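You operate a simulated robot arm through the tools that you are given. There is no shell and no other tool. Be economical: measure what you need, move in short steps, check, and stop when the job is done.

You are at the controls of a simulated robot arm. One attempt, no reset.

## Task
Move the dough ball from the blue board to the green board.
Fine: each cover back on its own board.

Only the result counts: the job must be done as asked and must still hold three seconds after the hand-in. Knocking over, shifting, dropping, spilling or breaking anything else fails it. Lids that push on must go on centred and level and be pressed home; caps that screw on are set level and turned clockwise until they are tight.

## Robot
A 7-joint arm with a two-finger parallel gripper, fixed in place. Base frame: the origin is at the foot of the arm, x ahead of it, y to its left, z up; the work surface is at about z = 858. Lengths are in mm, angles in degrees, forces in N, time in s.
With the tool pointing down near the work surface it reaches from about 300 to 700 mm from the base axis. Its first joint turns from -66.0 to 66.0 degrees. Payload 1.57 kg.
The tool frame sits at the grasp point between the pads (the TCP): z along the fingers, y along the line on which they close. The tips reach 30 mm beyond it. Largest opening 110 mm; finger width 24, thickness 12; the body of the gripper, 48 by 112 mm, starts 78 mm behind the TCP.
Orientation is told as [roll, pitch, yaw] about the base's x, y, z axes, in that order, counted from this pose: with the fingers straight down and closing along the base's y, the tool's x points along the base's -x, its y along +y and its z along -z.

## Interface
- The arm moves only by the tool send_rows. Its argument "series" is one flat list of numbers, 7 for each row, row after row: the turn, a rotation vector about the tool's x, y, z in units of 5 degrees (1.0 is 5 degrees), then the shift along the tool's x, y, z in units of 30 mm (1.0 is 30 mm), then the finger opening in mm, from 0 to 110. In form: [wx, wy, wz, x, y, z, gripper, wx, wy, wz, x, y, z, gripper, ...]. A call has 1 to 8 rows; each row shifts and turns the commanded pose from where the row before left it, along the tool's axes as they then stand. A call with a number of a shift or a turn outside -1 to 1 is refused whole. Rows are played at 5 a second. More than 50 mm and 8.6 degrees between two rows, or a gripper value outside its range, and nothing of the call is played. Where a pose cannot be reached the arm comes as near as it can. A force on the tool above 40 N (or 10 N above the force at the start of the call, whichever is more), or a blocked arm, ends the call early, and 0.2 s more pass. The fingers move at their own pace (about 108 mm/s each) and stop on an object; they squeeze with about 43 N. The grip force told is the motor's: it shows also when the fingers shut on nothing. Time passes only in rows, and 0.2 s behind the last, so rows that do not move let the fingers close. It gives the time, the measured TCP pose, the force on the tool (base axes), the opening and the grip force at its end, in the units of the frame above (readings bear some noise).
- Cameras (640 x 400 px; columns grow to the right, rows downward): "scene" is fixed at [159.5, -399.7, 1370.4]; the picture's right is [0.82, -0.57, 0.00], its down [-0.40, -0.58, -0.71] and it looks along [0.40, 0.58, -0.70] (base axes); focal length 223 px, centre (320, 200). "wrist" rides on the gripper at [70, 16, -141] in the tool frame; the picture's right is [-0.23, 0.97, 0.00], its down [-0.86, -0.20, -0.48] and it looks along [-0.47, -0.11, 0.88] (tool axes); focal length 222 px, centre (320, 200). There is no depth. A picture from a camera that has moved, and an enlarged one, comes with that camera's place and axes in the base frame and with its lens. The place of the scene camera against the robot may be out by one fixed shift of up to 25 mm in any direction.
- capture(camera): a new picture of that camera. The clock stands still meanwhile.
- close_up(camera, box): a new picture of the part [left, top, right, bottom] of that camera's present view, enlarged. The clock stands still meanwhile.
- hand_in(): hands the job in; it is judged then, once.

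Work in short steps. Places have to be worked out from the pictures, the camera data and where the tool is seen: move nearer, look again, correct. Check each grasp and each placing, and mend what went wrong. You have 120 turns and 84 pictures in all, those below and enlarged ones among them. Open the gripper and draw the arm clear of the work before you hand the job in, unless the task says otherwise; then end with one line.

The tools are called after "Call:" as name(argument=value, ...) on one line, values as JSON. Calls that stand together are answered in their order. send_rows: Moves the arm, as the interface text tells. Its arguments: {"type":"object","properties":{"series":{"type":"array","items":{"type":"number"}}},"required":["series"]} The other tools are called the same way: capture (camera) takes a picture; close_up (camera, box) takes an enlarged picture of a part of a camera's view; hand_in () hands the job in.

At the start:

```text
t: 0.0
eef_pos: [372.5, -92.8, 1214.2]
tcp_rot: [0.0, 0.1, 0.0]
contact_force: [-0.4, 0.4, -0.8]
gripper_width: 110.1
gripper_force: 0.0
```

scene: 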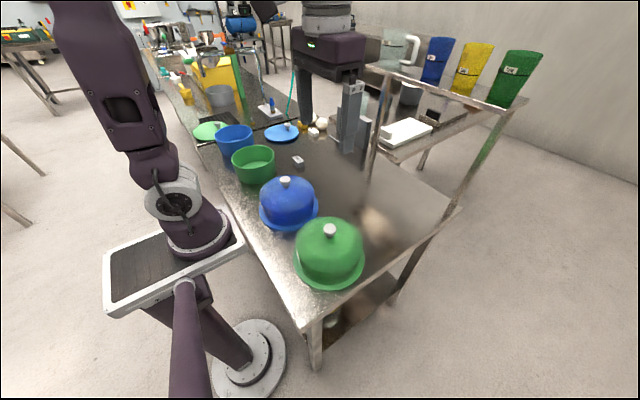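
wrist: 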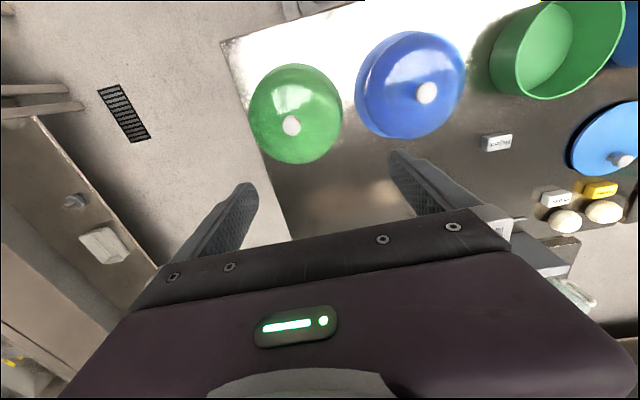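

I'll look at both cameras enlarged to locate the two covers and free space.

Call:
close_up(camera="scene", box=[180, 100, 420, 300])

Call:
close_up(camera="wrist", box=[220, 0, 640, 260])

```text
2.00 times, centred on (300, 200) of scene
camera zoom: at [159.5, -399.7, 1370.4], right [0.82, -0.57, 0.0], down [-0.4, -0.58, -0.71], along [0.4, 0.58, -0.7], focal length 446 px, centre (360, 200)
```

zoom: 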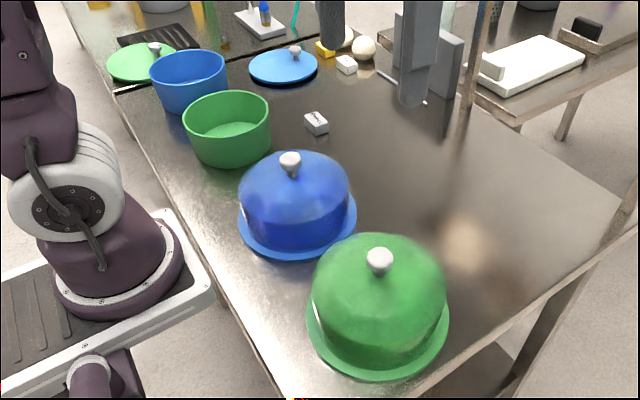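

```text
1.52 times, centred on (430, 130) of wrist
camera zoom: at [303.7, -78.0, 1356.4], right [0.23, 0.97, 0.0], down [0.86, -0.2, 0.48], along [0.47, -0.11, -0.88], focal length 338 px, centre (152, 307)
```

zoom: 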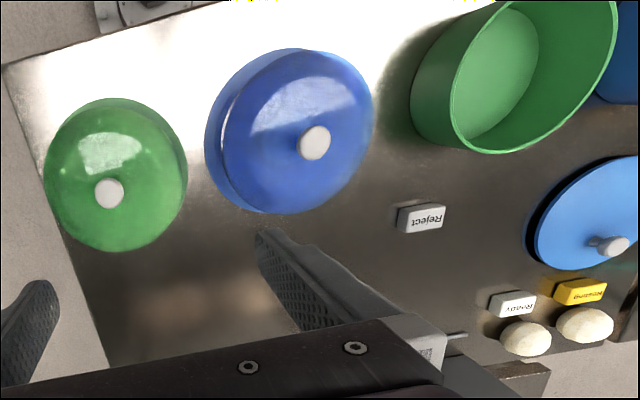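

The knobs appear near (357, 65) blue and (355, -145) green, height uncertain. I move above the blue one, still high, to get a second view.

Call:
send_rows(series=[0, 0, 0, 0.1, 0.85, 0.5, 110, 0, 0, 0, 0.1, 0.85, 0.5, 110, 0, 0, 0, 0.1, 0.85, 0.5, 110, 0, 0, 0, 0.1, 0.85, 0.5, 110, 0, 0, 0, 0.1, 0.85, 0.5, 110, 0, 0, 0, 0.1, 0.85, 0.5, 110])

Call:
capture(camera="wrist")

```text
t: 1.4
eef_pos: [355.2, 59.9, 1126.5]
tcp_rot: [0.0, 0.1, -0.1]
contact_force: [-0.4, -0.6, -0.3]
gripper_width: 110.2
gripper_force: 0.1
```

```text
79 pictures are left
camera wrist: at [286.7, 76.9, 1268.3], right [0.23, 0.97, 0.0], down [0.85, -0.2, 0.48], along [0.47, -0.11, -0.88], focal length 222 px, centre (320, 200)
```

wrist: 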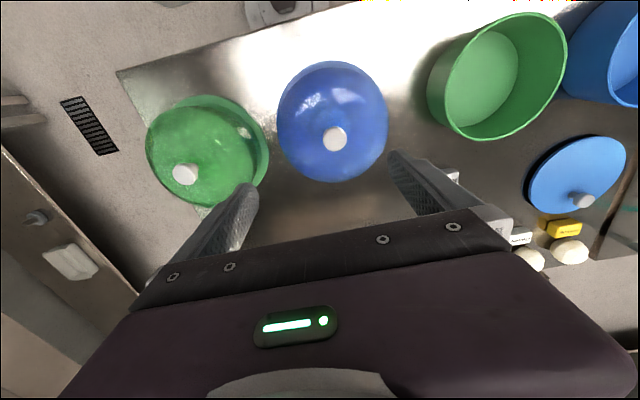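

Triangulating the two wrist views: blue knob ≈ (360, 80, 969), green knob ≈ (360, -140, 969). I go down over the blue knob, stopping with tips above it, and check.

Call:
send_rows(series=[0, 0, 0, -0.04, 0.17, 0.8, 80, 0, 0, 0, -0.04, 0.17, 0.8, 80, 0, 0, 0, -0.04, 0.17, 0.8, 80, 0, 0, 0, -0.04, 0.16, 0.8, 80])

Call:
capture(camera="wrist")

Call:
close_up(camera="scene", box=[225, 120, 385, 220])

```text
t: 2.4
eef_pos: [358.9, 78.4, 1028.8]
tcp_rot: [0.0, 0.0, 0.0]
contact_force: [0.8, 0.5, 0.1]
gripper_width: 80.1
gripper_force: 0.1
```

```text
78 pictures are left
camera wrist: at [289.4, 95.0, 1170.4], right [0.23, 0.97, 0.0], down [0.86, -0.2, 0.48], along [0.47, -0.11, -0.88], focal length 222 px, centre (320, 200)
```

wrist: 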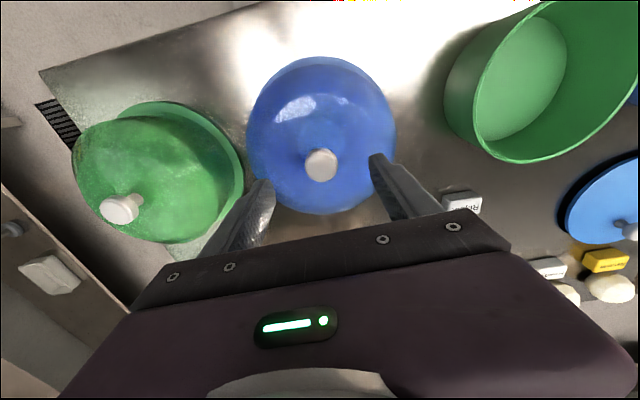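

```text
4.00 times, centred on (305, 170) of scene
camera zoom: at [159.5, -399.7, 1370.4], right [0.82, -0.57, 0.0], down [-0.4, -0.58, -0.71], along [0.4, 0.58, -0.7], focal length 891 px, centre (380, 320)
```

zoom: 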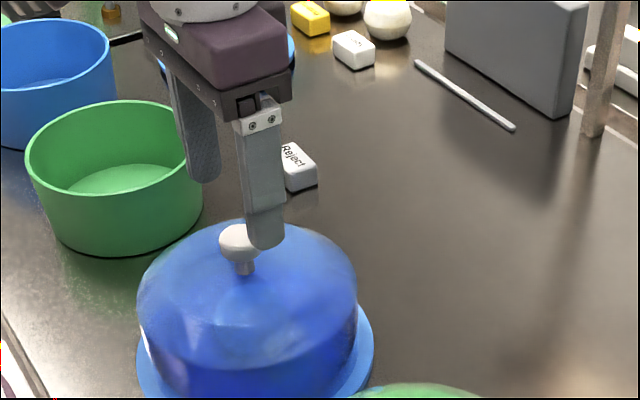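

Knob is centred between the fingers within ~1 mm. I lower to TCP z≈980 (tips ≈950) and close.

Call:
send_rows(series=[0, 0, 0, -0.03, 0, 0.6, 80, 0, 0, 0, 0, 0, 0.6, 80, 0, 0, 0, 0, 0, 0.43, 80, 0, 0, 0, 0, 0, 0, 80])

Call:
close_up(camera="scene", box=[245, 150, 325, 200])

```text
t: 3.4
eef_pos: [359.2, 79.5, 979.6]
tcp_rot: [0.0, 0.0, 0.1]
contact_force: [-0.5, 1.2, -0.3]
gripper_width: 79.8
gripper_force: 0.1
```

```text
8.00 times, centred on (285, 175) of scene
camera zoom: at [159.5, -399.7, 1370.4], right [0.82, -0.57, 0.0], down [-0.4, -0.58, -0.71], along [0.4, 0.58, -0.7], focal length 1783 px, centre (600, 400)
```

zoom: 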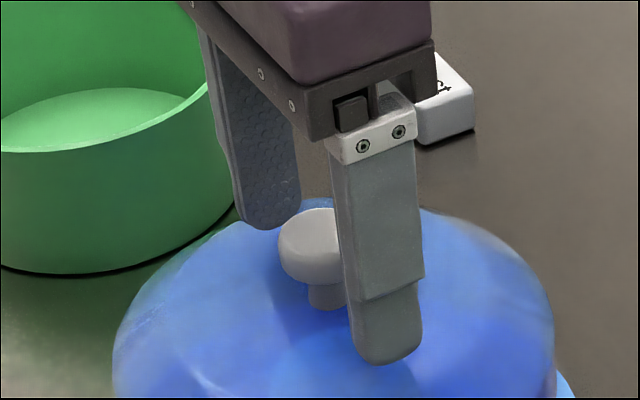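

Tips straddle the knob without touching the dome; lower 4 mm and close.

Call:
send_rows(series=[0, 0, 0, 0, 0, 0.13, 80, 0, 0, 0, 0, 0, 0, 0, 0, 0, 0, 0, 0, 0, 0, 0, 0, 0, 0, 0, 0, 0])

Call:
close_up(camera="scene", box=[245, 150, 325, 200])

```text
t: 4.4
eef_pos: [358.7, 78.5, 976.1]
tcp_rot: [0.0, -0.1, -0.1]
contact_force: [-0.8, -0.6, 0.4]
gripper_width: 30.5
gripper_force: 39.4
```

```text
8.00 times, centred on (285, 175) of scene
camera zoom: at [159.5, -399.7, 1370.4], right [0.82, -0.57, 0.0], down [-0.4, -0.58, -0.71], along [0.4, 0.58, -0.7], focal length 1783 px, centre (600, 400)
```

zoom: 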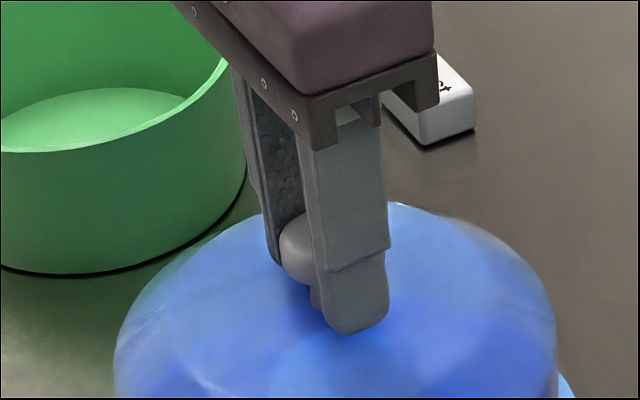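

Knob gripped at 30.5 mm. Lift slowly 15 mm and check.

Call:
send_rows(series=[0, 0, 0, 0, 0, -0.17, 0, 0, 0, 0, 0, 0, -0.17, 0, 0, 0, 0, 0, 0, -0.17, 0, 0, 0, 0, 0, 0, 0, 0])

Call:
close_up(camera="scene", box=[225, 150, 385, 250])

```text
t: 5.4
eef_pos: [360.5, 79.2, 991.2]
tcp_rot: [0.0, 0.0, 0.1]
contact_force: [-0.7, 0.0, -2.5]
gripper_width: 30.5
gripper_force: 39.8
```

```text
4.00 times, centred on (305, 200) of scene
camera zoom: at [159.5, -399.7, 1370.4], right [0.82, -0.57, 0.0], down [-0.4, -0.58, -0.71], along [0.4, 0.58, -0.7], focal length 891 px, centre (380, 200)
```

zoom: 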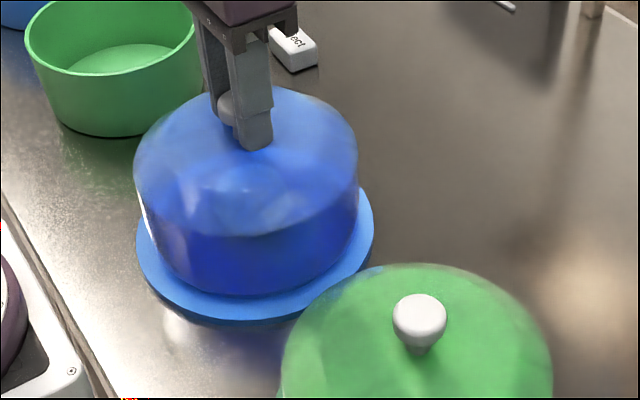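

Clean lift, the board stays. Raise straight up to clear the dough.

Call:
send_rows(series=[0, 0, 0, 0, 0, -0.7, 0, 0, 0, 0, 0, 0, -0.8, 0, 0, 0, 0, 0, 0, -0.9, 0, 0, 0, 0, 0, 0, -0.9, 0, 0, 0, 0, 0, 0, -0.7, 0, 0, 0, 0, 0, 0, 0, 0])

Call:
capture(camera="scene")

Call:
capture(camera="wrist")

```text
t: 6.8
eef_pos: [359.7, 80.1, 1110.6]
tcp_rot: [0.0, 0.0, 0.1]
contact_force: [-0.2, 0.6, -1.4]
gripper_width: 30.5
gripper_force: 39.8
```

```text
73 pictures are left
```

scene: 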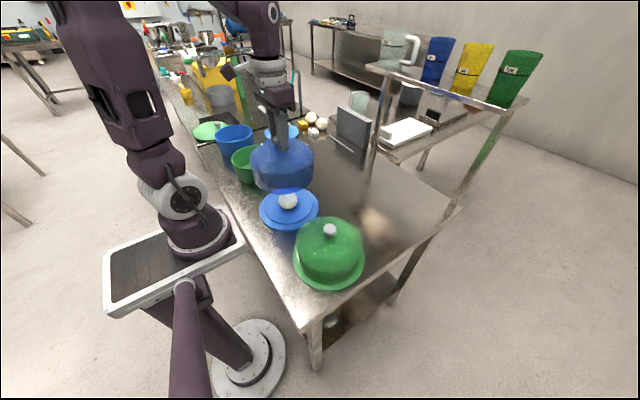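

```text
72 pictures are left
camera wrist: at [290.4, 95.6, 1252.1], right [0.23, 0.97, 0.0], down [0.86, -0.2, 0.48], along [0.47, -0.11, -0.88], focal length 222 px, centre (320, 200)
```

wrist: 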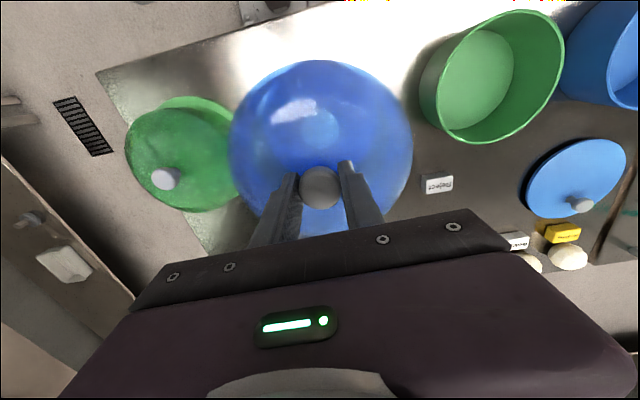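

The dough ball sits on the blue board. Carry the blue cover forward to about (570, 80), free table.

Call:
send_rows(series=[0, 0, 0, -0.6, 0, 0, 0, 0, 0, 0, -0.9, 0, 0, 0, 0, 0, 0, -1, 0, 0, 0, 0, 0, 0, -1, 0, 0, 0, 0, 0, 0, -1, 0, 0, 0, 0, 0, 0, -1, 0, 0, 0, 0, 0, 0, -0.9, 0, 0, 0, 0, 0, 0, -0.6, 0, 0, 0])

Call:
capture(camera="scene")

Call:
capture(camera="wrist")

```text
t: 8.6
eef_pos: [571.3, 79.2, 1109.1]
tcp_rot: [0.0, 0.0, 0.0]
contact_force: [0.1, 0.0, -1.9]
gripper_width: 30.8
gripper_force: 39.9
```

```text
71 pictures are left
```

scene: 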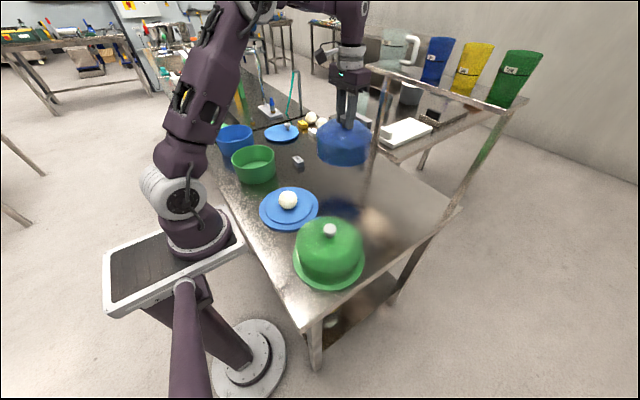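

```text
70 pictures are left
camera wrist: at [502.2, 94.5, 1251.0], right [0.23, 0.97, 0.0], down [0.85, -0.2, 0.48], along [0.47, -0.11, -0.88], focal length 222 px, centre (320, 200)
```

wrist: 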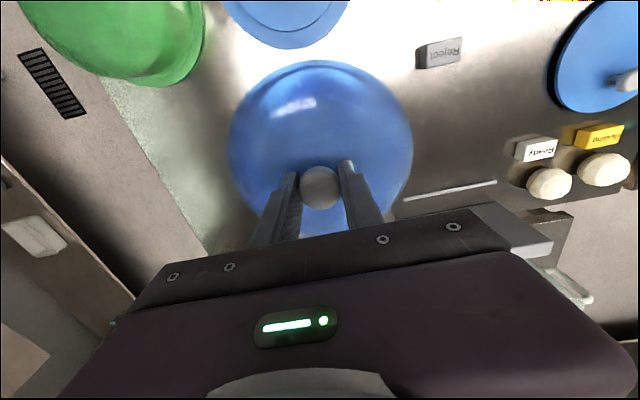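

Clear table below the cover. Lower to ~z 985.

Call:
send_rows(series=[0, 0, 0, 0, 0, 0.7, 0, 0, 0, 0, 0, 0, 0.9, 0, 0, 0, 0, 0, 0, 0.9, 0, 0, 0, 0, 0, 0, 0.8, 0, 0, 0, 0, 0, 0, 0.5, 0, 0, 0, 0, 0, 0, 0.3, 0, 0, 0, 0, 0, 0, 0, 0])

Call:
close_up(camera="scene", box=[280, 110, 440, 210])

```text
t: 10.2
eef_pos: [571.4, 81.6, 988.0]
tcp_rot: [0.0, 0.0, 0.0]
contact_force: [-0.9, -0.4, -1.8]
gripper_width: 30.6
gripper_force: 39.7
```

```text
4.00 times, centred on (360, 160) of scene
camera zoom: at [159.5, -399.7, 1370.4], right [0.82, -0.57, 0.0], down [-0.4, -0.58, -0.71], along [0.4, 0.58, -0.7], focal length 891 px, centre (160, 360)
```

zoom: 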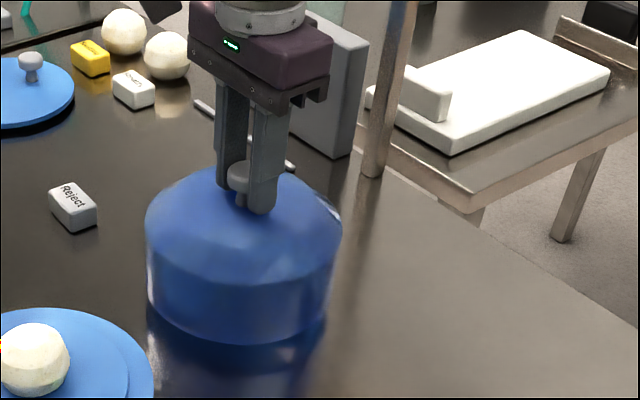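

Still above the table; lower in small steps watching the force.

Call:
send_rows(series=[0, 0, 0, 0, 0, 0.09, 0, 0, 0, 0, 0, 0, 0.09, 0, 0, 0, 0, 0, 0, 0.09, 0, 0, 0, 0, 0, 0, 0.09, 0, 0, 0, 0, 0, 0, 0.09, 0, 0, 0, 0, 0, 0, 0.09, 0, 0, 0, 0, 0, 0, 0, 0])

```text
t: 11.8
eef_pos: [571.7, 78.5, 971.4]
tcp_rot: [0.1, 0.0, 0.0]
contact_force: [-0.6, 0.2, -1.4]
gripper_width: 30.9
gripper_force: 39.5
```

No contact yet; continue.

Call:
send_rows(series=[0, 0, 0, 0, 0, 0.07, 0, 0, 0, 0, 0, 0, 0.07, 0, 0, 0, 0, 0, 0, 0.07, 0, 0, 0, 0, 0, 0, 0, 0])

Call:
close_up(camera="scene", box=[280, 110, 440, 210])

```text
t: 12.8
eef_pos: [570.8, 79.3, 967.3]
tcp_rot: [0.0, -0.3, 0.0]
contact_force: [-8.1, 0.0, 30.7]
gripper_width: 30.5
gripper_force: 40.0
```

```text
4.00 times, centred on (360, 160) of scene
camera zoom: at [158.7, -399.8, 1370.5], right [0.82, -0.57, 0.0], down [-0.4, -0.58, -0.71], along [0.4, 0.58, -0.7], focal length 891 px, centre (160, 360)
```

zoom: 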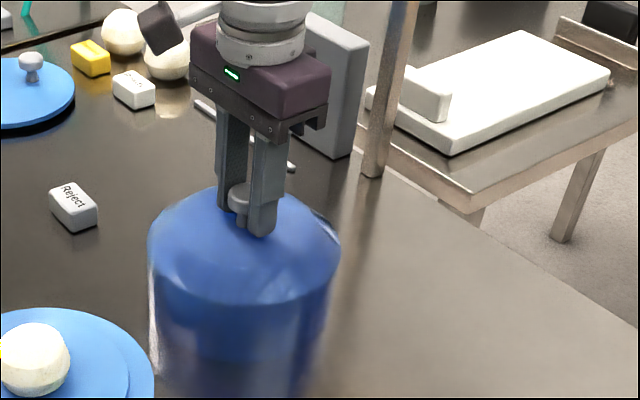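

Contact at z≈967 (30 N). Relax 2 mm, open, and retreat upward.

Call:
send_rows(series=[0, 0, 0, 0, 0, -0.06, 0, 0, 0, 0, 0, 0, 0, 70, 0, 0, 0, 0, 0, 0, 70, 0, 0, 0, 0, 0, 0, 70, 0, 0, 0, 0, 0, -0.5, 70, 0, 0, 0, 0, 0, -0.8, 70, 0, 0, 0, 0, 0, -0.8, 70])

Call:
capture(camera="wrist")

Call:
close_up(camera="scene", box=[280, 110, 440, 210])

```text
t: 14.4
eef_pos: [571.1, 78.5, 1032.5]
tcp_rot: [0.0, -0.1, 0.0]
contact_force: [-0.1, -0.6, -0.1]
gripper_width: 69.7
gripper_force: 0.0
```

```text
67 pictures are left
camera wrist: at [502.0, 95.0, 1172.5], right [0.23, 0.97, 0.0], down [0.86, -0.2, 0.48], along [0.47, -0.11, -0.88], focal length 222 px, centre (320, 200)
```

wrist: 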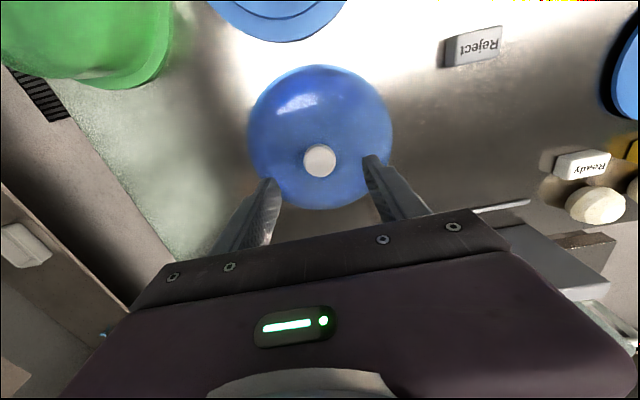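

```text
4.00 times, centred on (360, 160) of scene
camera zoom: at [159.5, -399.7, 1370.4], right [0.82, -0.57, 0.0], down [-0.4, -0.58, -0.71], along [0.4, 0.58, -0.7], focal length 891 px, centre (160, 360)
```

zoom: 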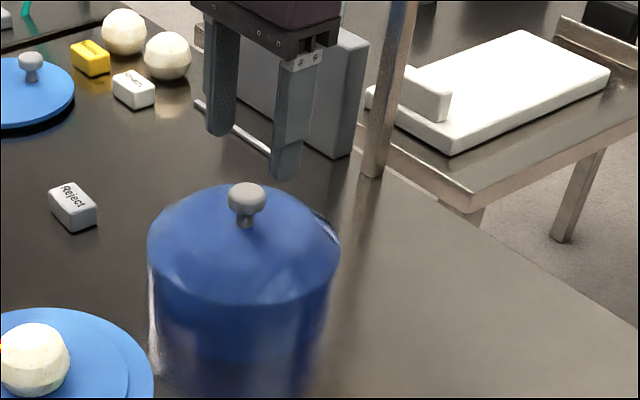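

Blue cover stands level on the table. Go to the green knob, holding high.

Call:
send_rows(series=[0, 0, 0, 0.6, -0.6, -0.3, 80, 0, 0, 0, 0.92, -0.95, -0.1, 80, 0, 0, 0, 0.92, -0.95, 0, 80, 0, 0, 0, 0.92, -0.95, 0, 80, 0, 0, 0, 0.92, -0.95, 0, 80, 0, 0, 0, 0.92, -0.95, 0, 80, 0, 0, 0, 0.92, -0.95, 0, 80, 0, 0, 0, 0.9, -0.9, 0, 80])

Call:
capture(camera="wrist")

```text
t: 16.2
eef_pos: [357.8, -137.0, 1042.5]
tcp_rot: [-0.1, 0.0, 0.0]
contact_force: [-0.2, -0.2, -0.2]
gripper_width: 79.9
gripper_force: 0.0
```

```text
65 pictures are left
camera wrist: at [289.2, -120.8, 1184.9], right [0.23, 0.97, 0.0], down [0.86, -0.2, 0.48], along [0.47, -0.11, -0.88], focal length 222 px, centre (320, 200)
```

wrist: 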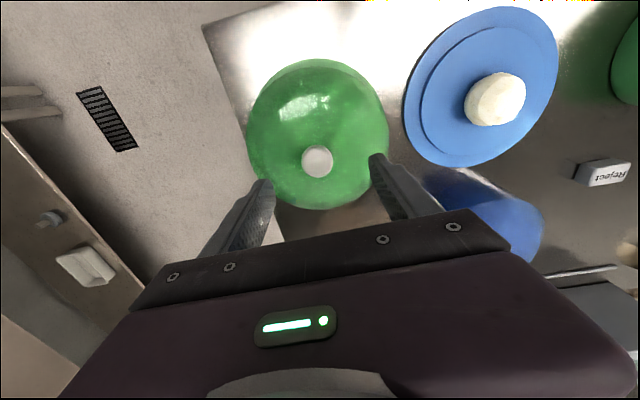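

Green knob ≈ (360, -140.5). Small correction, descend to z 976 and close.

Call:
send_rows(series=[0, 0, 0, -0.07, -0.1, 0.6, 80, 0, 0, 0, 0, 0, 0.6, 80, 0, 0, 0, 0, 0, 0.6, 80, 0, 0, 0, 0, 0, 0.42, 80, 0, 0, 0, 0, 0, 0, 0, 0, 0, 0, 0, 0, 0, 0, 0, 0, 0, 0, 0, 0, 0])

Call:
close_up(camera="scene", box=[260, 190, 420, 290])

```text
t: 17.8
eef_pos: [362.3, -139.6, 975.4]
tcp_rot: [0.0, -0.1, 0.0]
contact_force: [0.4, -0.4, -0.3]
gripper_width: 30.7
gripper_force: 40.0
```

```text
4.00 times, centred on (340, 240) of scene
camera zoom: at [159.5, -399.7, 1370.4], right [0.82, -0.57, 0.0], down [-0.4, -0.58, -0.71], along [0.4, 0.58, -0.7], focal length 891 px, centre (240, 40)
```

zoom: 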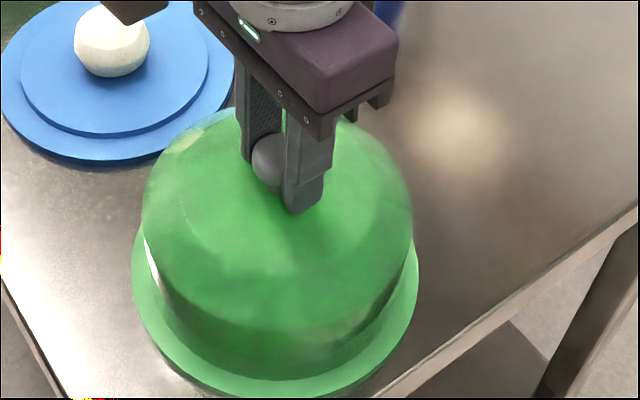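

Gripped at 30.7 mm. Lift straight up, slowly at first.

Call:
send_rows(series=[0, 0, 0, 0, 0, -0.17, 0, 0, 0, 0, 0, 0, -0.17, 0, 0, 0, 0, 0, 0, -0.3, 0, 0, 0, 0, 0, 0, -0.7, 0, 0, 0, 0, 0, 0, -0.9, 0, 0, 0, 0, 0, 0, -0.9, 0, 0, 0, 0, 0, 0, -0.9, 0, 0, 0, 0, 0, 0, -0.5, 0])

Call:
capture(camera="scene")

Call:
capture(camera="wrist")

```text
t: 19.6
eef_pos: [362.5, -140.4, 1112.1]
tcp_rot: [0.1, 0.0, 0.0]
contact_force: [-0.5, 0.2, -1.4]
gripper_width: 30.5
gripper_force: 40.3
```

```text
63 pictures are left
```

scene: 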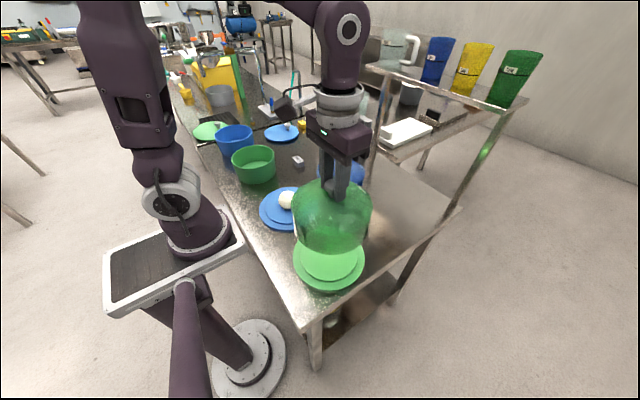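

```text
62 pictures are left
camera wrist: at [293.4, -124.0, 1254.3], right [0.23, 0.97, 0.0], down [0.86, -0.2, 0.48], along [0.47, -0.11, -0.88], focal length 222 px, centre (320, 200)
```

wrist: 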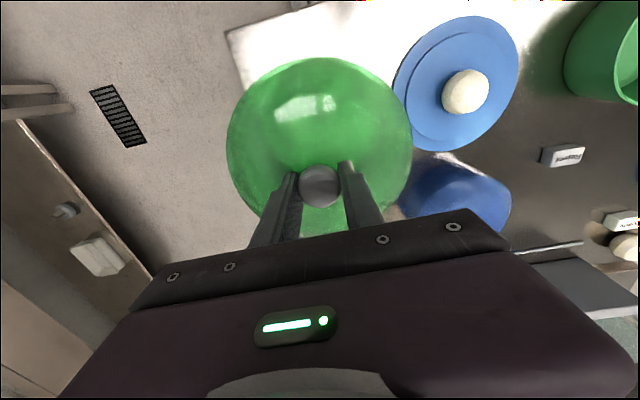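

Green board is empty. Carry the green cover to about (570, -115), between the table edge (y≈-230) and the blue cover.

Call:
send_rows(series=[0, 0, 0, -0.6, 0.1, 0, 0, 0, 0, 0, -0.9, 0.1, 0, 0, 0, 0, 0, -1, 0.1, 0, 0, 0, 0, 0, -1, 0.1, 0, 0, 0, 0, 0, -1, 0.1, 0, 0, 0, 0, 0, -1, 0.1, 0, 0, 0, 0, 0, -0.9, 0.1, 0, 0, 0, 0, 0, -0.6, 0.1, 0, 0])

Call:
capture(camera="wrist")

```text
t: 21.4
eef_pos: [572.9, -114.9, 1111.0]
tcp_rot: [0.0, 0.0, 0.0]
contact_force: [-0.2, -0.1, -0.7]
gripper_width: 30.7
gripper_force: 39.2
```

```text
61 pictures are left
camera wrist: at [503.2, -98.9, 1253.2], right [0.23, 0.97, 0.0], down [0.86, -0.2, 0.48], along [0.47, -0.11, -0.88], focal length 222 px, centre (320, 200)
```

wrist: 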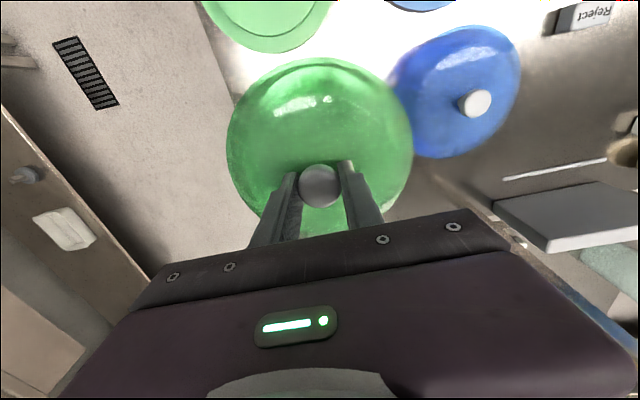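

Position is clear of the table edge and blue cover. Lower to just above contact (z≈973).

Call:
send_rows(series=[0, 0, 0, 0, 0, 0.7, 0, 0, 0, 0, 0, 0, 0.9, 0, 0, 0, 0, 0, 0, 0.9, 0, 0, 0, 0, 0, 0, 0.9, 0, 0, 0, 0, 0, 0, 0.6, 0, 0, 0, 0, 0, 0, 0.4, 0, 0, 0, 0, 0, 0, 0.17, 0, 0, 0, 0, 0, 0, 0, 0])

Call:
capture(camera="scene")

```text
t: 23.2
eef_pos: [570.8, -116.7, 975.0]
tcp_rot: [0.0, 0.0, 0.0]
contact_force: [0.1, -0.5, -1.7]
gripper_width: 30.5
gripper_force: 39.5
```

```text
60 pictures are left
```

scene: 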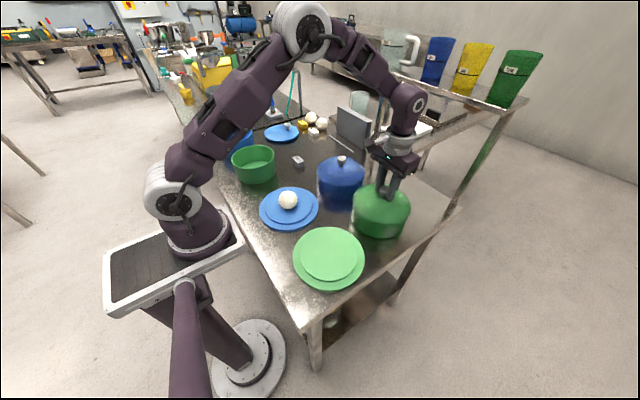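

Lower gently to contact.

Call:
send_rows(series=[0, 0, 0, 0, 0, 0.07, 0, 0, 0, 0, 0, 0, 0.07, 0, 0, 0, 0, 0, 0, 0.07, 0, 0, 0, 0, 0, 0, 0.06, 0, 0, 0, 0, 0, 0, 0, 0])

```text
t: 24.4
eef_pos: [572.0, -115.9, 967.7]
tcp_rot: [0.0, 0.1, -0.1]
contact_force: [-6.5, 1.0, 19.3]
gripper_width: 30.7
gripper_force: 39.6
```

Contact (19 N) at z≈967.5. Relax 1 mm, open, go up.

Call:
send_rows(series=[0, 0, 0, 0, 0, -0.03, 0, 0, 0, 0, 0, 0, 0, 70, 0, 0, 0, 0, 0, 0, 70, 0, 0, 0, 0, 0, 0, 70, 0, 0, 0, 0, 0, -0.5, 70, 0, 0, 0, 0, 0, -0.9, 70, 0, 0, 0, 0, 0, -1, 70, 0, 0, 0, 0, 0, -1, 70])

Call:
capture(camera="wrist")

Call:
close_up(camera="scene", box=[240, 150, 440, 300])

```text
t: 26.2
eef_pos: [570.3, -115.7, 1070.6]
tcp_rot: [0.0, 0.1, 0.0]
contact_force: [-0.8, -1.3, 0.4]
gripper_width: 70.0
gripper_force: 0.0
```

```text
59 pictures are left
camera wrist: at [500.6, -99.5, 1212.0], right [0.23, 0.97, 0.0], down [0.86, -0.2, 0.48], along [0.47, -0.11, -0.88], focal length 222 px, centre (320, 200)
```

wrist: 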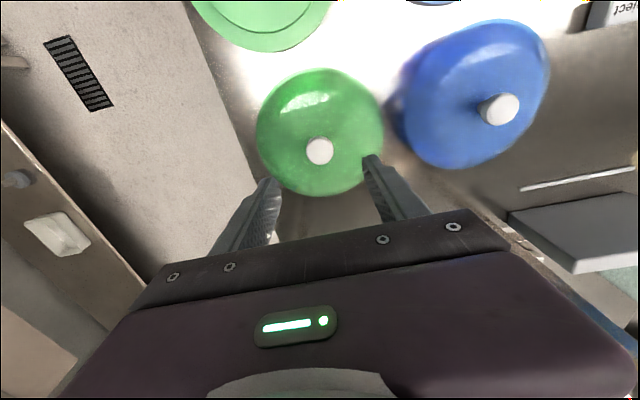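

```text
2.67 times, centred on (340, 225) of scene
camera zoom: at [159.5, -399.7, 1370.4], right [0.82, -0.57, 0.0], down [-0.4, -0.58, -0.71], along [0.4, 0.58, -0.7], focal length 594 px, centre (267, 133)
```

zoom: 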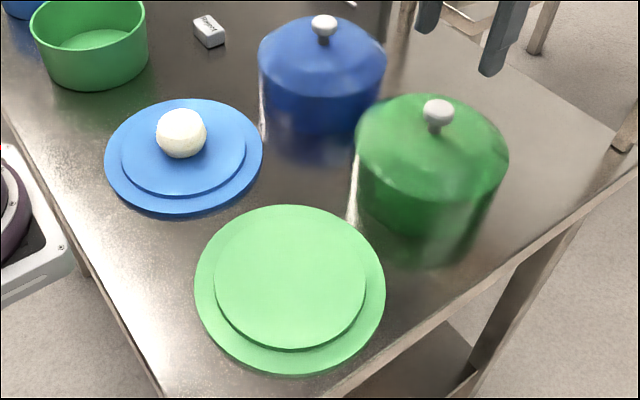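

Both covers parked. Now move over the blue board to view the dough.

Call:
send_rows(series=[0, 0, 0, 0.7, 0.6, 0, 110, 0, 0, 0, 0.95, 0.85, 0, 110, 0, 0, 0, 0.95, 0.85, 0, 110, 0, 0, 0, 0.95, 0.85, 0, 110, 0, 0, 0, 0.95, 0.85, 0, 110, 0, 0, 0, 0.95, 0.85, 0, 110, 0, 0, 0, 0.95, 0.85, 0.3, 110, 0, 0, 0, 0.7, 0.7, 0.7, 110])

Call:
capture(camera="wrist")

```text
t: 28.0
eef_pos: [358.6, 76.0, 1041.1]
tcp_rot: [0.0, 0.0, -0.1]
contact_force: [0.2, 0.4, 0.8]
gripper_width: 109.9
gripper_force: 0.0
```

```text
57 pictures are left
camera wrist: at [288.8, 91.6, 1182.8], right [0.23, 0.97, 0.0], down [0.85, -0.2, 0.48], along [0.47, -0.11, -0.88], focal length 222 px, centre (320, 200)
```

wrist: 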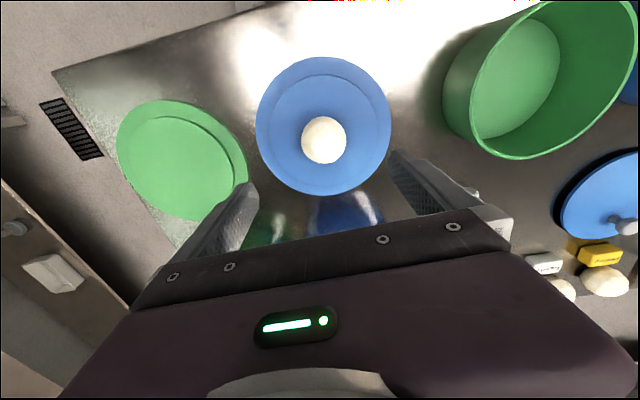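

Ball ≈ (357, 80.5), radius ≈28, centre z≈902. Descend part-way (z≈935) and check from both cameras.

Call:
send_rows(series=[0, 0, 0, 0.04, 0.15, 0.9, 110, 0, 0, 0, 0, 0, 0.9, 110, 0, 0, 0, 0, 0, 0.9, 110, 0, 0, 0, 0, 0, 0.8, 110, 0, 0, 0, 0, 0, 0, 110])

Call:
capture(camera="wrist")

Call:
close_up(camera="scene", box=[225, 150, 385, 250])

```text
t: 29.2
eef_pos: [358.4, 77.8, 934.8]
tcp_rot: [0.0, 0.1, 0.1]
contact_force: [1.1, 0.4, -0.7]
gripper_width: 109.9
gripper_force: 0.0
```

```text
56 pictures are left
camera wrist: at [289.0, 94.9, 1076.4], right [0.23, 0.97, 0.0], down [0.86, -0.2, 0.48], along [0.47, -0.11, -0.88], focal length 222 px, centre (320, 200)
```

wrist: 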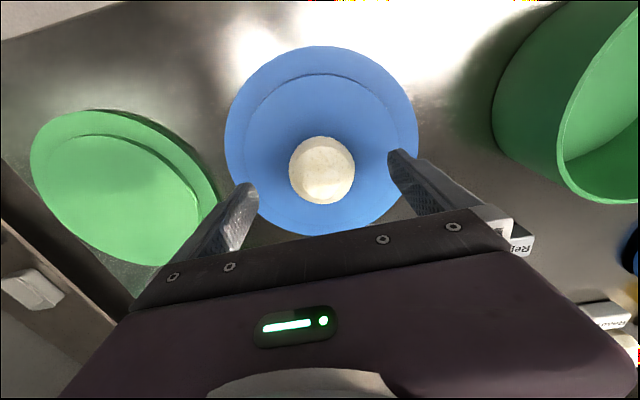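

```text
4.00 times, centred on (305, 200) of scene
camera zoom: at [159.5, -399.7, 1370.4], right [0.82, -0.57, 0.0], down [-0.4, -0.58, -0.71], along [0.4, 0.58, -0.7], focal length 891 px, centre (380, 200)
```

zoom: 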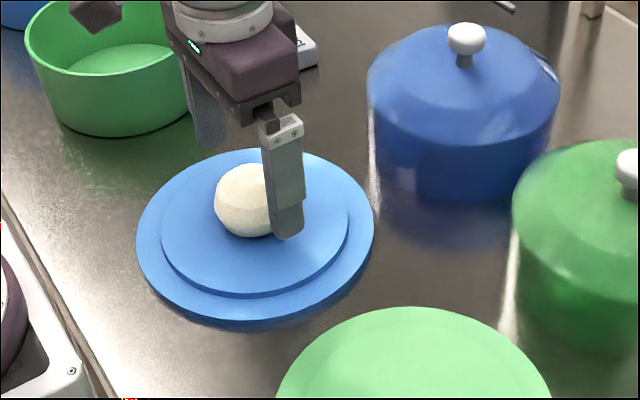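

Ball centre ≈ (355.5, 81). Nudge -2.5 x, +2.5 y, lower to ≈911 and close.

Call:
send_rows(series=[0, 0, 0, 0.08, 0.09, 0.4, 110, 0, 0, 0, 0, 0, 0.4, 110, 0, 0, 0, 0, 0, 0, 80, 0, 0, 0, 0, 0, 0, 65, 0, 0, 0, 0, 0, 0, 45, 0, 0, 0, 0, 0, 0, 45, 0, 0, 0, 0, 0, 0, 45])

Call:
close_up(camera="scene", box=[225, 150, 385, 250])

```text
t: 30.8
eef_pos: [355.1, 81.2, 909.9]
tcp_rot: [0.0, 0.0, 0.1]
contact_force: [-0.2, -0.1, -0.2]
gripper_width: 56.0
gripper_force: 43.1
```

```text
4.00 times, centred on (305, 200) of scene
camera zoom: at [159.5, -399.7, 1370.4], right [0.82, -0.57, 0.0], down [-0.4, -0.58, -0.71], along [0.4, 0.58, -0.7], focal length 891 px, centre (380, 200)
```

zoom: 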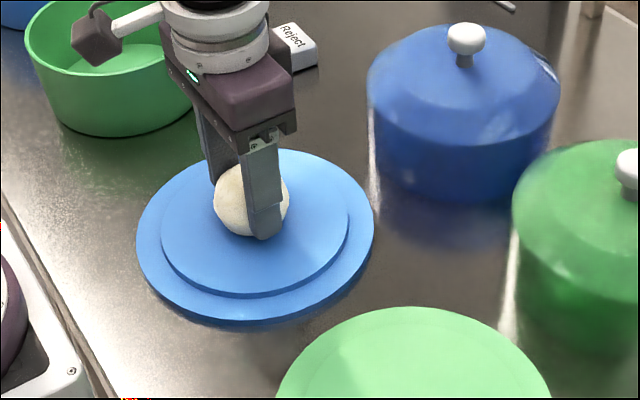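

Ball held at 56 mm. Lift 80 mm.

Call:
send_rows(series=[0, 0, 0, 0, 0, -0.3, 45, 0, 0, 0, 0, 0, -0.6, 45, 0, 0, 0, 0, 0, -0.9, 45, 0, 0, 0, 0, 0, -0.7, 45, 0, 0, 0, 0, 0, -0.2, 45])

Call:
send_rows(series=[0, 0, 0, -0.02, -0.6, 0, 45, 0, 0, 0, -0.02, -1, 0, 45, 0, 0, 0, -0.02, -1, 0, 45, 0, 0, 0, -0.02, -1, 0, 45, 0, 0, 0, -0.02, -1, 0, 45, 0, 0, 0, -0.02, -1, 0, 45, 0, 0, 0, -0.02, -1, 0, 45, 0, 0, 0, -0.02, -0.77, 0, 45])

Call:
capture(camera="wrist")

Call:
capture(camera="scene")

```text
t: 32.0
eef_pos: [355.8, 82.6, 992.9]
tcp_rot: [0.0, 0.0, -0.1]
contact_force: [0.2, -0.5, -0.7]
gripper_width: 56.2
gripper_force: 42.8
```

```text
t: 33.8
eef_pos: [361.6, -137.5, 992.9]
tcp_rot: [0.0, 0.0, -0.1]
contact_force: [0.0, -0.3, -0.7]
gripper_width: 55.8
gripper_force: 43.0
```

```text
53 pictures are left
camera wrist: at [291.6, -122.4, 1134.1], right [0.23, 0.97, 0.0], down [0.86, -0.2, 0.48], along [0.47, -0.11, -0.88], focal length 222 px, centre (320, 200)
```

wrist: 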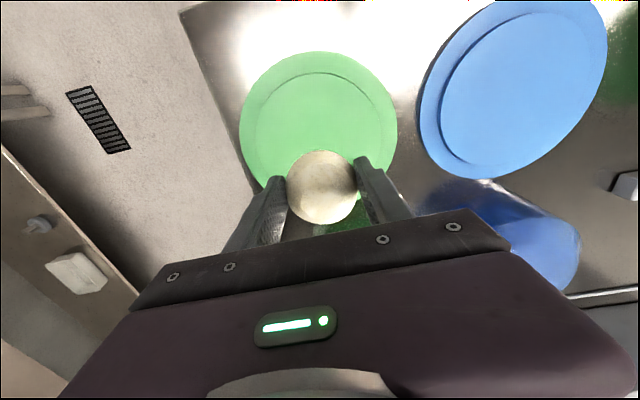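

```text
52 pictures are left
```

scene: 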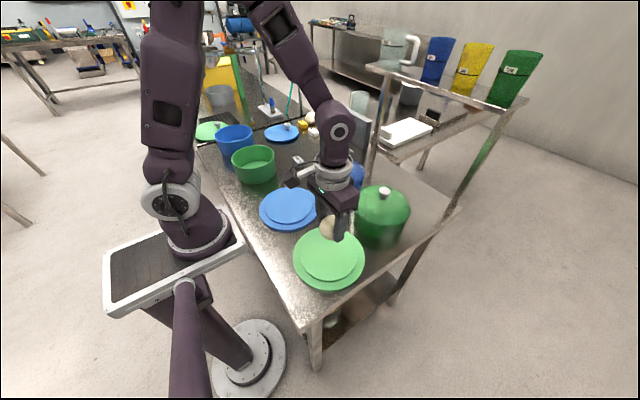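

Ball is over the green board centre. Lower to ≈913, then small steps.

Call:
send_rows(series=[0, 0, 0, 0.03, -0.06, 0.6, 45, 0, 0, 0, 0, 0, 0.8, 45, 0, 0, 0, 0, 0, 0.8, 45, 0, 0, 0, 0, 0, 0.4, 45, 0, 0, 0, 0, 0, 0.1, 45, 0, 0, 0, 0, 0, 0.05, 45, 0, 0, 0, 0, 0, 0, 45])

Call:
close_up(camera="scene", box=[260, 200, 420, 300])

```text
t: 35.4
eef_pos: [360.4, -139.0, 909.5]
tcp_rot: [-0.1, -0.2, 0.0]
contact_force: [-1.0, 0.9, 38.5]
gripper_width: 55.8
gripper_force: 43.3
```

```text
4.00 times, centred on (340, 250) of scene
camera zoom: at [159.0, -399.5, 1370.5], right [0.82, -0.57, 0.0], down [-0.4, -0.58, -0.71], along [0.4, 0.58, -0.7], focal length 891 px, centre (240, 0)
```

zoom: 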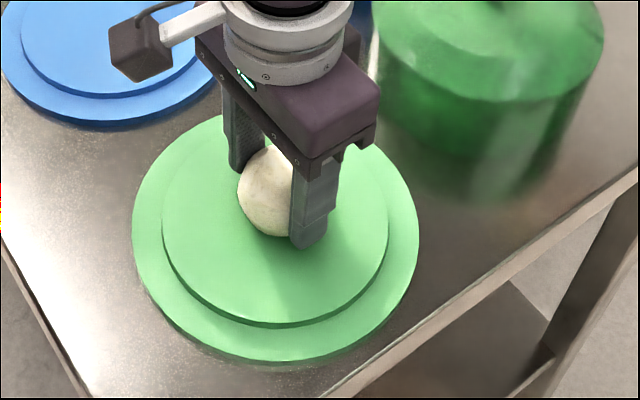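

Ball is in contact (38 N). Relax ~2 mm, open and rise.

Call:
send_rows(series=[0, 0, 0, 0, 0, -0.06, 45, 0, 0, 0, 0, 0, 0, 60, 0, 0, 0, 0, 0, 0, 75, 0, 0, 0, 0, 0, 0, 100, 0, 0, 0, 0, 0, 0, 100, 0, 0, 0, 0, 0, -0.6, 100, 0, 0, 0, 0, 0, -1, 100, 0, 0, 0, 0, 0, -1, 100])

Call:
capture(camera="wrist")

Call:
close_up(camera="scene", box=[240, 150, 440, 300])

```text
t: 37.2
eef_pos: [361.0, -140.1, 988.2]
tcp_rot: [-0.1, -0.1, 0.0]
contact_force: [-0.1, -0.7, -0.9]
gripper_width: 100.0
gripper_force: 0.0
```

```text
50 pictures are left
camera wrist: at [289.8, -123.4, 1130.4], right [0.23, 0.97, 0.0], down [0.86, -0.2, 0.48], along [0.47, -0.11, -0.88], focal length 222 px, centre (320, 200)
```

wrist: 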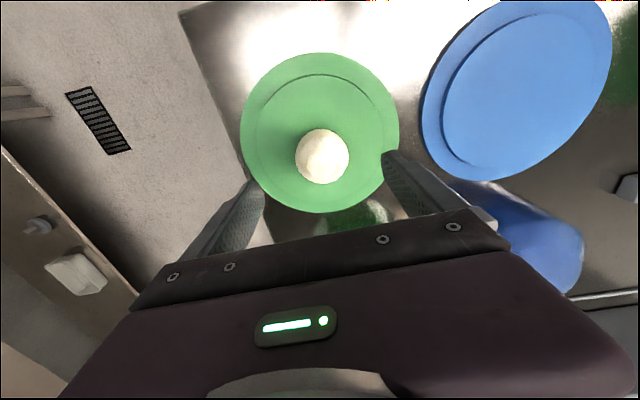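

```text
2.67 times, centred on (340, 225) of scene
camera zoom: at [159.5, -399.7, 1370.4], right [0.82, -0.57, 0.0], down [-0.4, -0.58, -0.71], along [0.4, 0.58, -0.7], focal length 594 px, centre (267, 133)
```

zoom: 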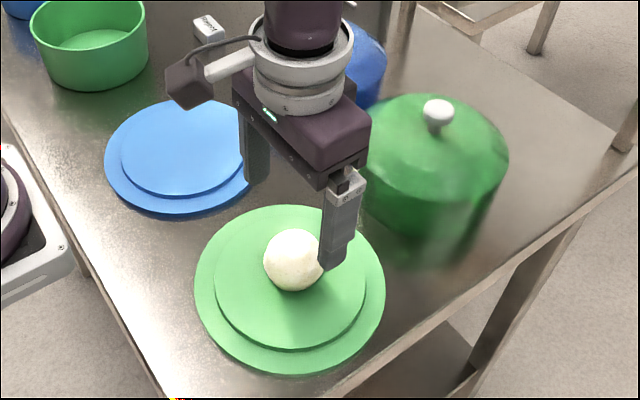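

Ball rests centred on the green board. Now back to the green cover, by exact reversed increments.

Call:
send_rows(series=[0, 0, 0, 0, 0, -1, 80, 0, 0, 0, 0, 0, -1, 80, 0, 0, 0, -0.95, 0.1, 0, 80, 0, 0, 0, -0.95, 0.1, 0, 80, 0, 0, 0, -0.95, 0.1, 0, 80, 0, 0, 0, -0.95, 0.1, 0, 80, 0, 0, 0, -0.95, 0.1, 0, 80, 0, 0, 0, -0.95, 0.1, 0, 80])

Call:
send_rows(series=[0, 0, 0, -0.8, 0.1, 0, 80, 0, 0, 0, -0.59, 0.09, 0, 80, 0, 0, 0, 0, 0, 0, 80])

Call:
capture(camera="wrist")

```text
t: 39.0
eef_pos: [530.9, -122.8, 1047.1]
tcp_rot: [0.0, 0.1, 0.0]
contact_force: [-0.3, -1.7, -0.5]
gripper_width: 79.9
gripper_force: 0.1
```

```text
t: 39.8
eef_pos: [571.0, -116.6, 1048.3]
tcp_rot: [0.0, -0.1, 0.0]
contact_force: [0.4, -1.0, -0.5]
gripper_width: 80.1
gripper_force: 0.1
```

```text
48 pictures are left
camera wrist: at [502.0, -101.4, 1189.7], right [0.23, 0.97, 0.0], down [0.86, -0.2, 0.48], along [0.47, -0.11, -0.88], focal length 222 px, centre (320, 200)
```

wrist: 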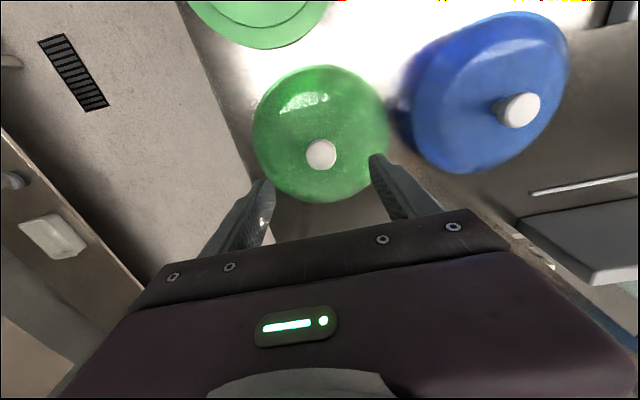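

Aligned with the knob; descend 2.69 units and grip.

Call:
send_rows(series=[0, 0, 0, 0, 0, 0.8, 80, 0, 0, 0, 0, 0, 0.8, 80, 0, 0, 0, 0, 0, 0.7, 80, 0, 0, 0, 0, 0, 0.39, 80, 0, 0, 0, 0, 0, 0, 0, 0, 0, 0, 0, 0, 0, 0, 0, 0, 0, 0, 0, 0, 0])

```text
t: 41.4
eef_pos: [573.2, -116.0, 967.8]
tcp_rot: [0.0, 0.1, 0.0]
contact_force: [0.2, 0.8, -0.7]
gripper_width: 30.2
gripper_force: 39.2
```

Gripped. Lift to z≈1112 and carry back over the green board.

Call:
send_rows(series=[0, 0, 0, 0, 0, -0.2, 0, 0, 0, 0, 0, 0, -0.5, 0, 0, 0, 0, 0, 0, -0.9, 0, 0, 0, 0, 0, 0, -0.9, 0, 0, 0, 0, 0, 0, -0.9, 0, 0, 0, 0, 0, 0, -0.9, 0, 0, 0, 0, 0, 0, -0.5, 0])

Call:
send_rows(series=[0, 0, 0, 0.6, -0.1, 0, 0, 0, 0, 0, 0.9, -0.1, 0, 0, 0, 0, 0, 1, -0.1, 0, 0, 0, 0, 0, 1, -0.1, 0, 0, 0, 0, 0, 1, -0.1, 0, 0, 0, 0, 0, 1, -0.1, 0, 0, 0, 0, 0, 0.9, -0.1, 0, 0, 0, 0, 0, 0.6, -0.1, 0, 0])

Call:
capture(camera="wrist")

Call:
capture(camera="scene")

```text
t: 43.0
eef_pos: [572.5, -117.4, 1112.1]
tcp_rot: [0.0, 0.0, 0.0]
contact_force: [0.1, -1.3, -1.5]
gripper_width: 30.5
gripper_force: 39.6
```

```text
t: 44.8
eef_pos: [361.2, -139.4, 1112.7]
tcp_rot: [0.0, 0.0, 0.0]
contact_force: [-0.4, 0.4, -1.1]
gripper_width: 30.5
gripper_force: 39.9
```

```text
47 pictures are left
camera wrist: at [291.5, -123.6, 1254.0], right [0.23, 0.97, 0.0], down [0.85, -0.2, 0.48], along [0.47, -0.11, -0.88], focal length 222 px, centre (320, 200)
```

wrist: 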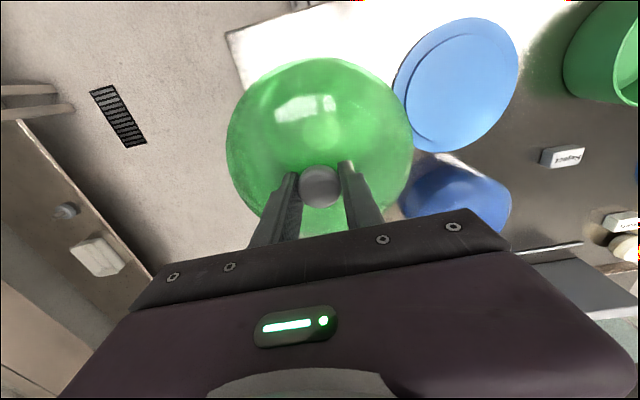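

```text
46 pictures are left
```

scene: 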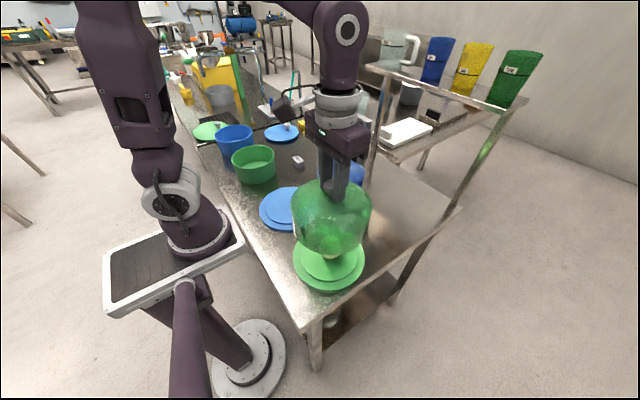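

Pose matches the lift-off pose. Lower to ~10 mm above seating.

Call:
send_rows(series=[0, 0, 0, 0, 0, 0.6, 0, 0, 0, 0, 0, 0, 0.8, 0, 0, 0, 0, 0, 0, 0.9, 0, 0, 0, 0, 0, 0, 0.8, 0, 0, 0, 0, 0, 0, 0.6, 0, 0, 0, 0, 0, 0, 0.37, 0, 0, 0, 0, 0, 0, 0, 0])

Call:
close_up(camera="scene", box=[260, 190, 420, 290])

```text
t: 46.4
eef_pos: [362.0, -141.5, 989.8]
tcp_rot: [0.0, 0.0, 0.0]
contact_force: [-0.9, 0.5, -1.8]
gripper_width: 30.9
gripper_force: 39.7
```

```text
4.00 times, centred on (340, 240) of scene
camera zoom: at [159.5, -399.7, 1370.4], right [0.82, -0.57, 0.0], down [-0.4, -0.58, -0.71], along [0.4, 0.58, -0.7], focal length 891 px, centre (240, 40)
```

zoom: 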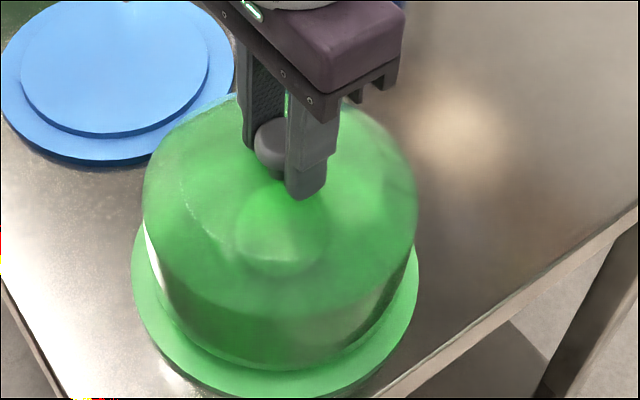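

Centred over the disc. Lower the last ~14 mm in small steps.

Call:
send_rows(series=[0, 0, 0, 0, 0, 0.1, 0, 0, 0, 0, 0, 0, 0.1, 0, 0, 0, 0, 0, 0, 0.1, 0, 0, 0, 0, 0, 0, 0.08, 0, 0, 0, 0, 0, 0, 0.05, 0, 0, 0, 0, 0, 0, 0.04, 0, 0, 0, 0, 0, 0, 0, 0])

Call:
close_up(camera="scene", box=[260, 190, 420, 290])

```text
t: 48.0
eef_pos: [362.3, -141.2, 976.0]
tcp_rot: [0.0, 0.0, 0.0]
contact_force: [-0.7, -0.2, -2.0]
gripper_width: 30.6
gripper_force: 39.8
```

```text
4.00 times, centred on (340, 240) of scene
camera zoom: at [159.5, -399.7, 1370.4], right [0.82, -0.57, 0.0], down [-0.4, -0.58, -0.71], along [0.4, 0.58, -0.7], focal length 891 px, centre (240, 40)
```

zoom: 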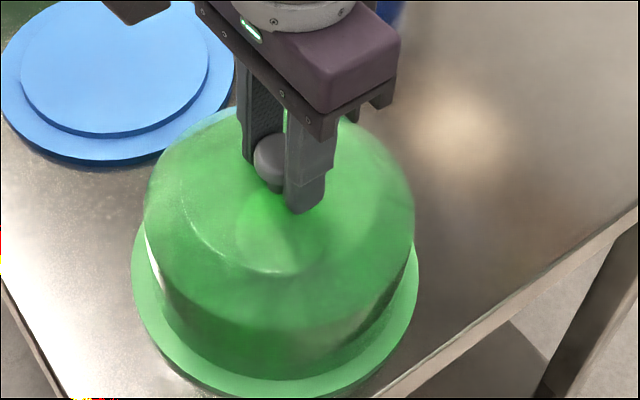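

Practically down but still carrying its weight; a few 1 mm steps to contact.

Call:
send_rows(series=[0, 0, 0, 0, 0, 0.03, 0, 0, 0, 0, 0, 0, 0.03, 0, 0, 0, 0, 0, 0, 0, 0])

```text
t: 48.8
eef_pos: [362.7, -140.8, 974.3]
tcp_rot: [0.1, -0.1, 0.1]
contact_force: [-3.8, 2.3, 31.2]
gripper_width: 30.6
gripper_force: 39.3
```

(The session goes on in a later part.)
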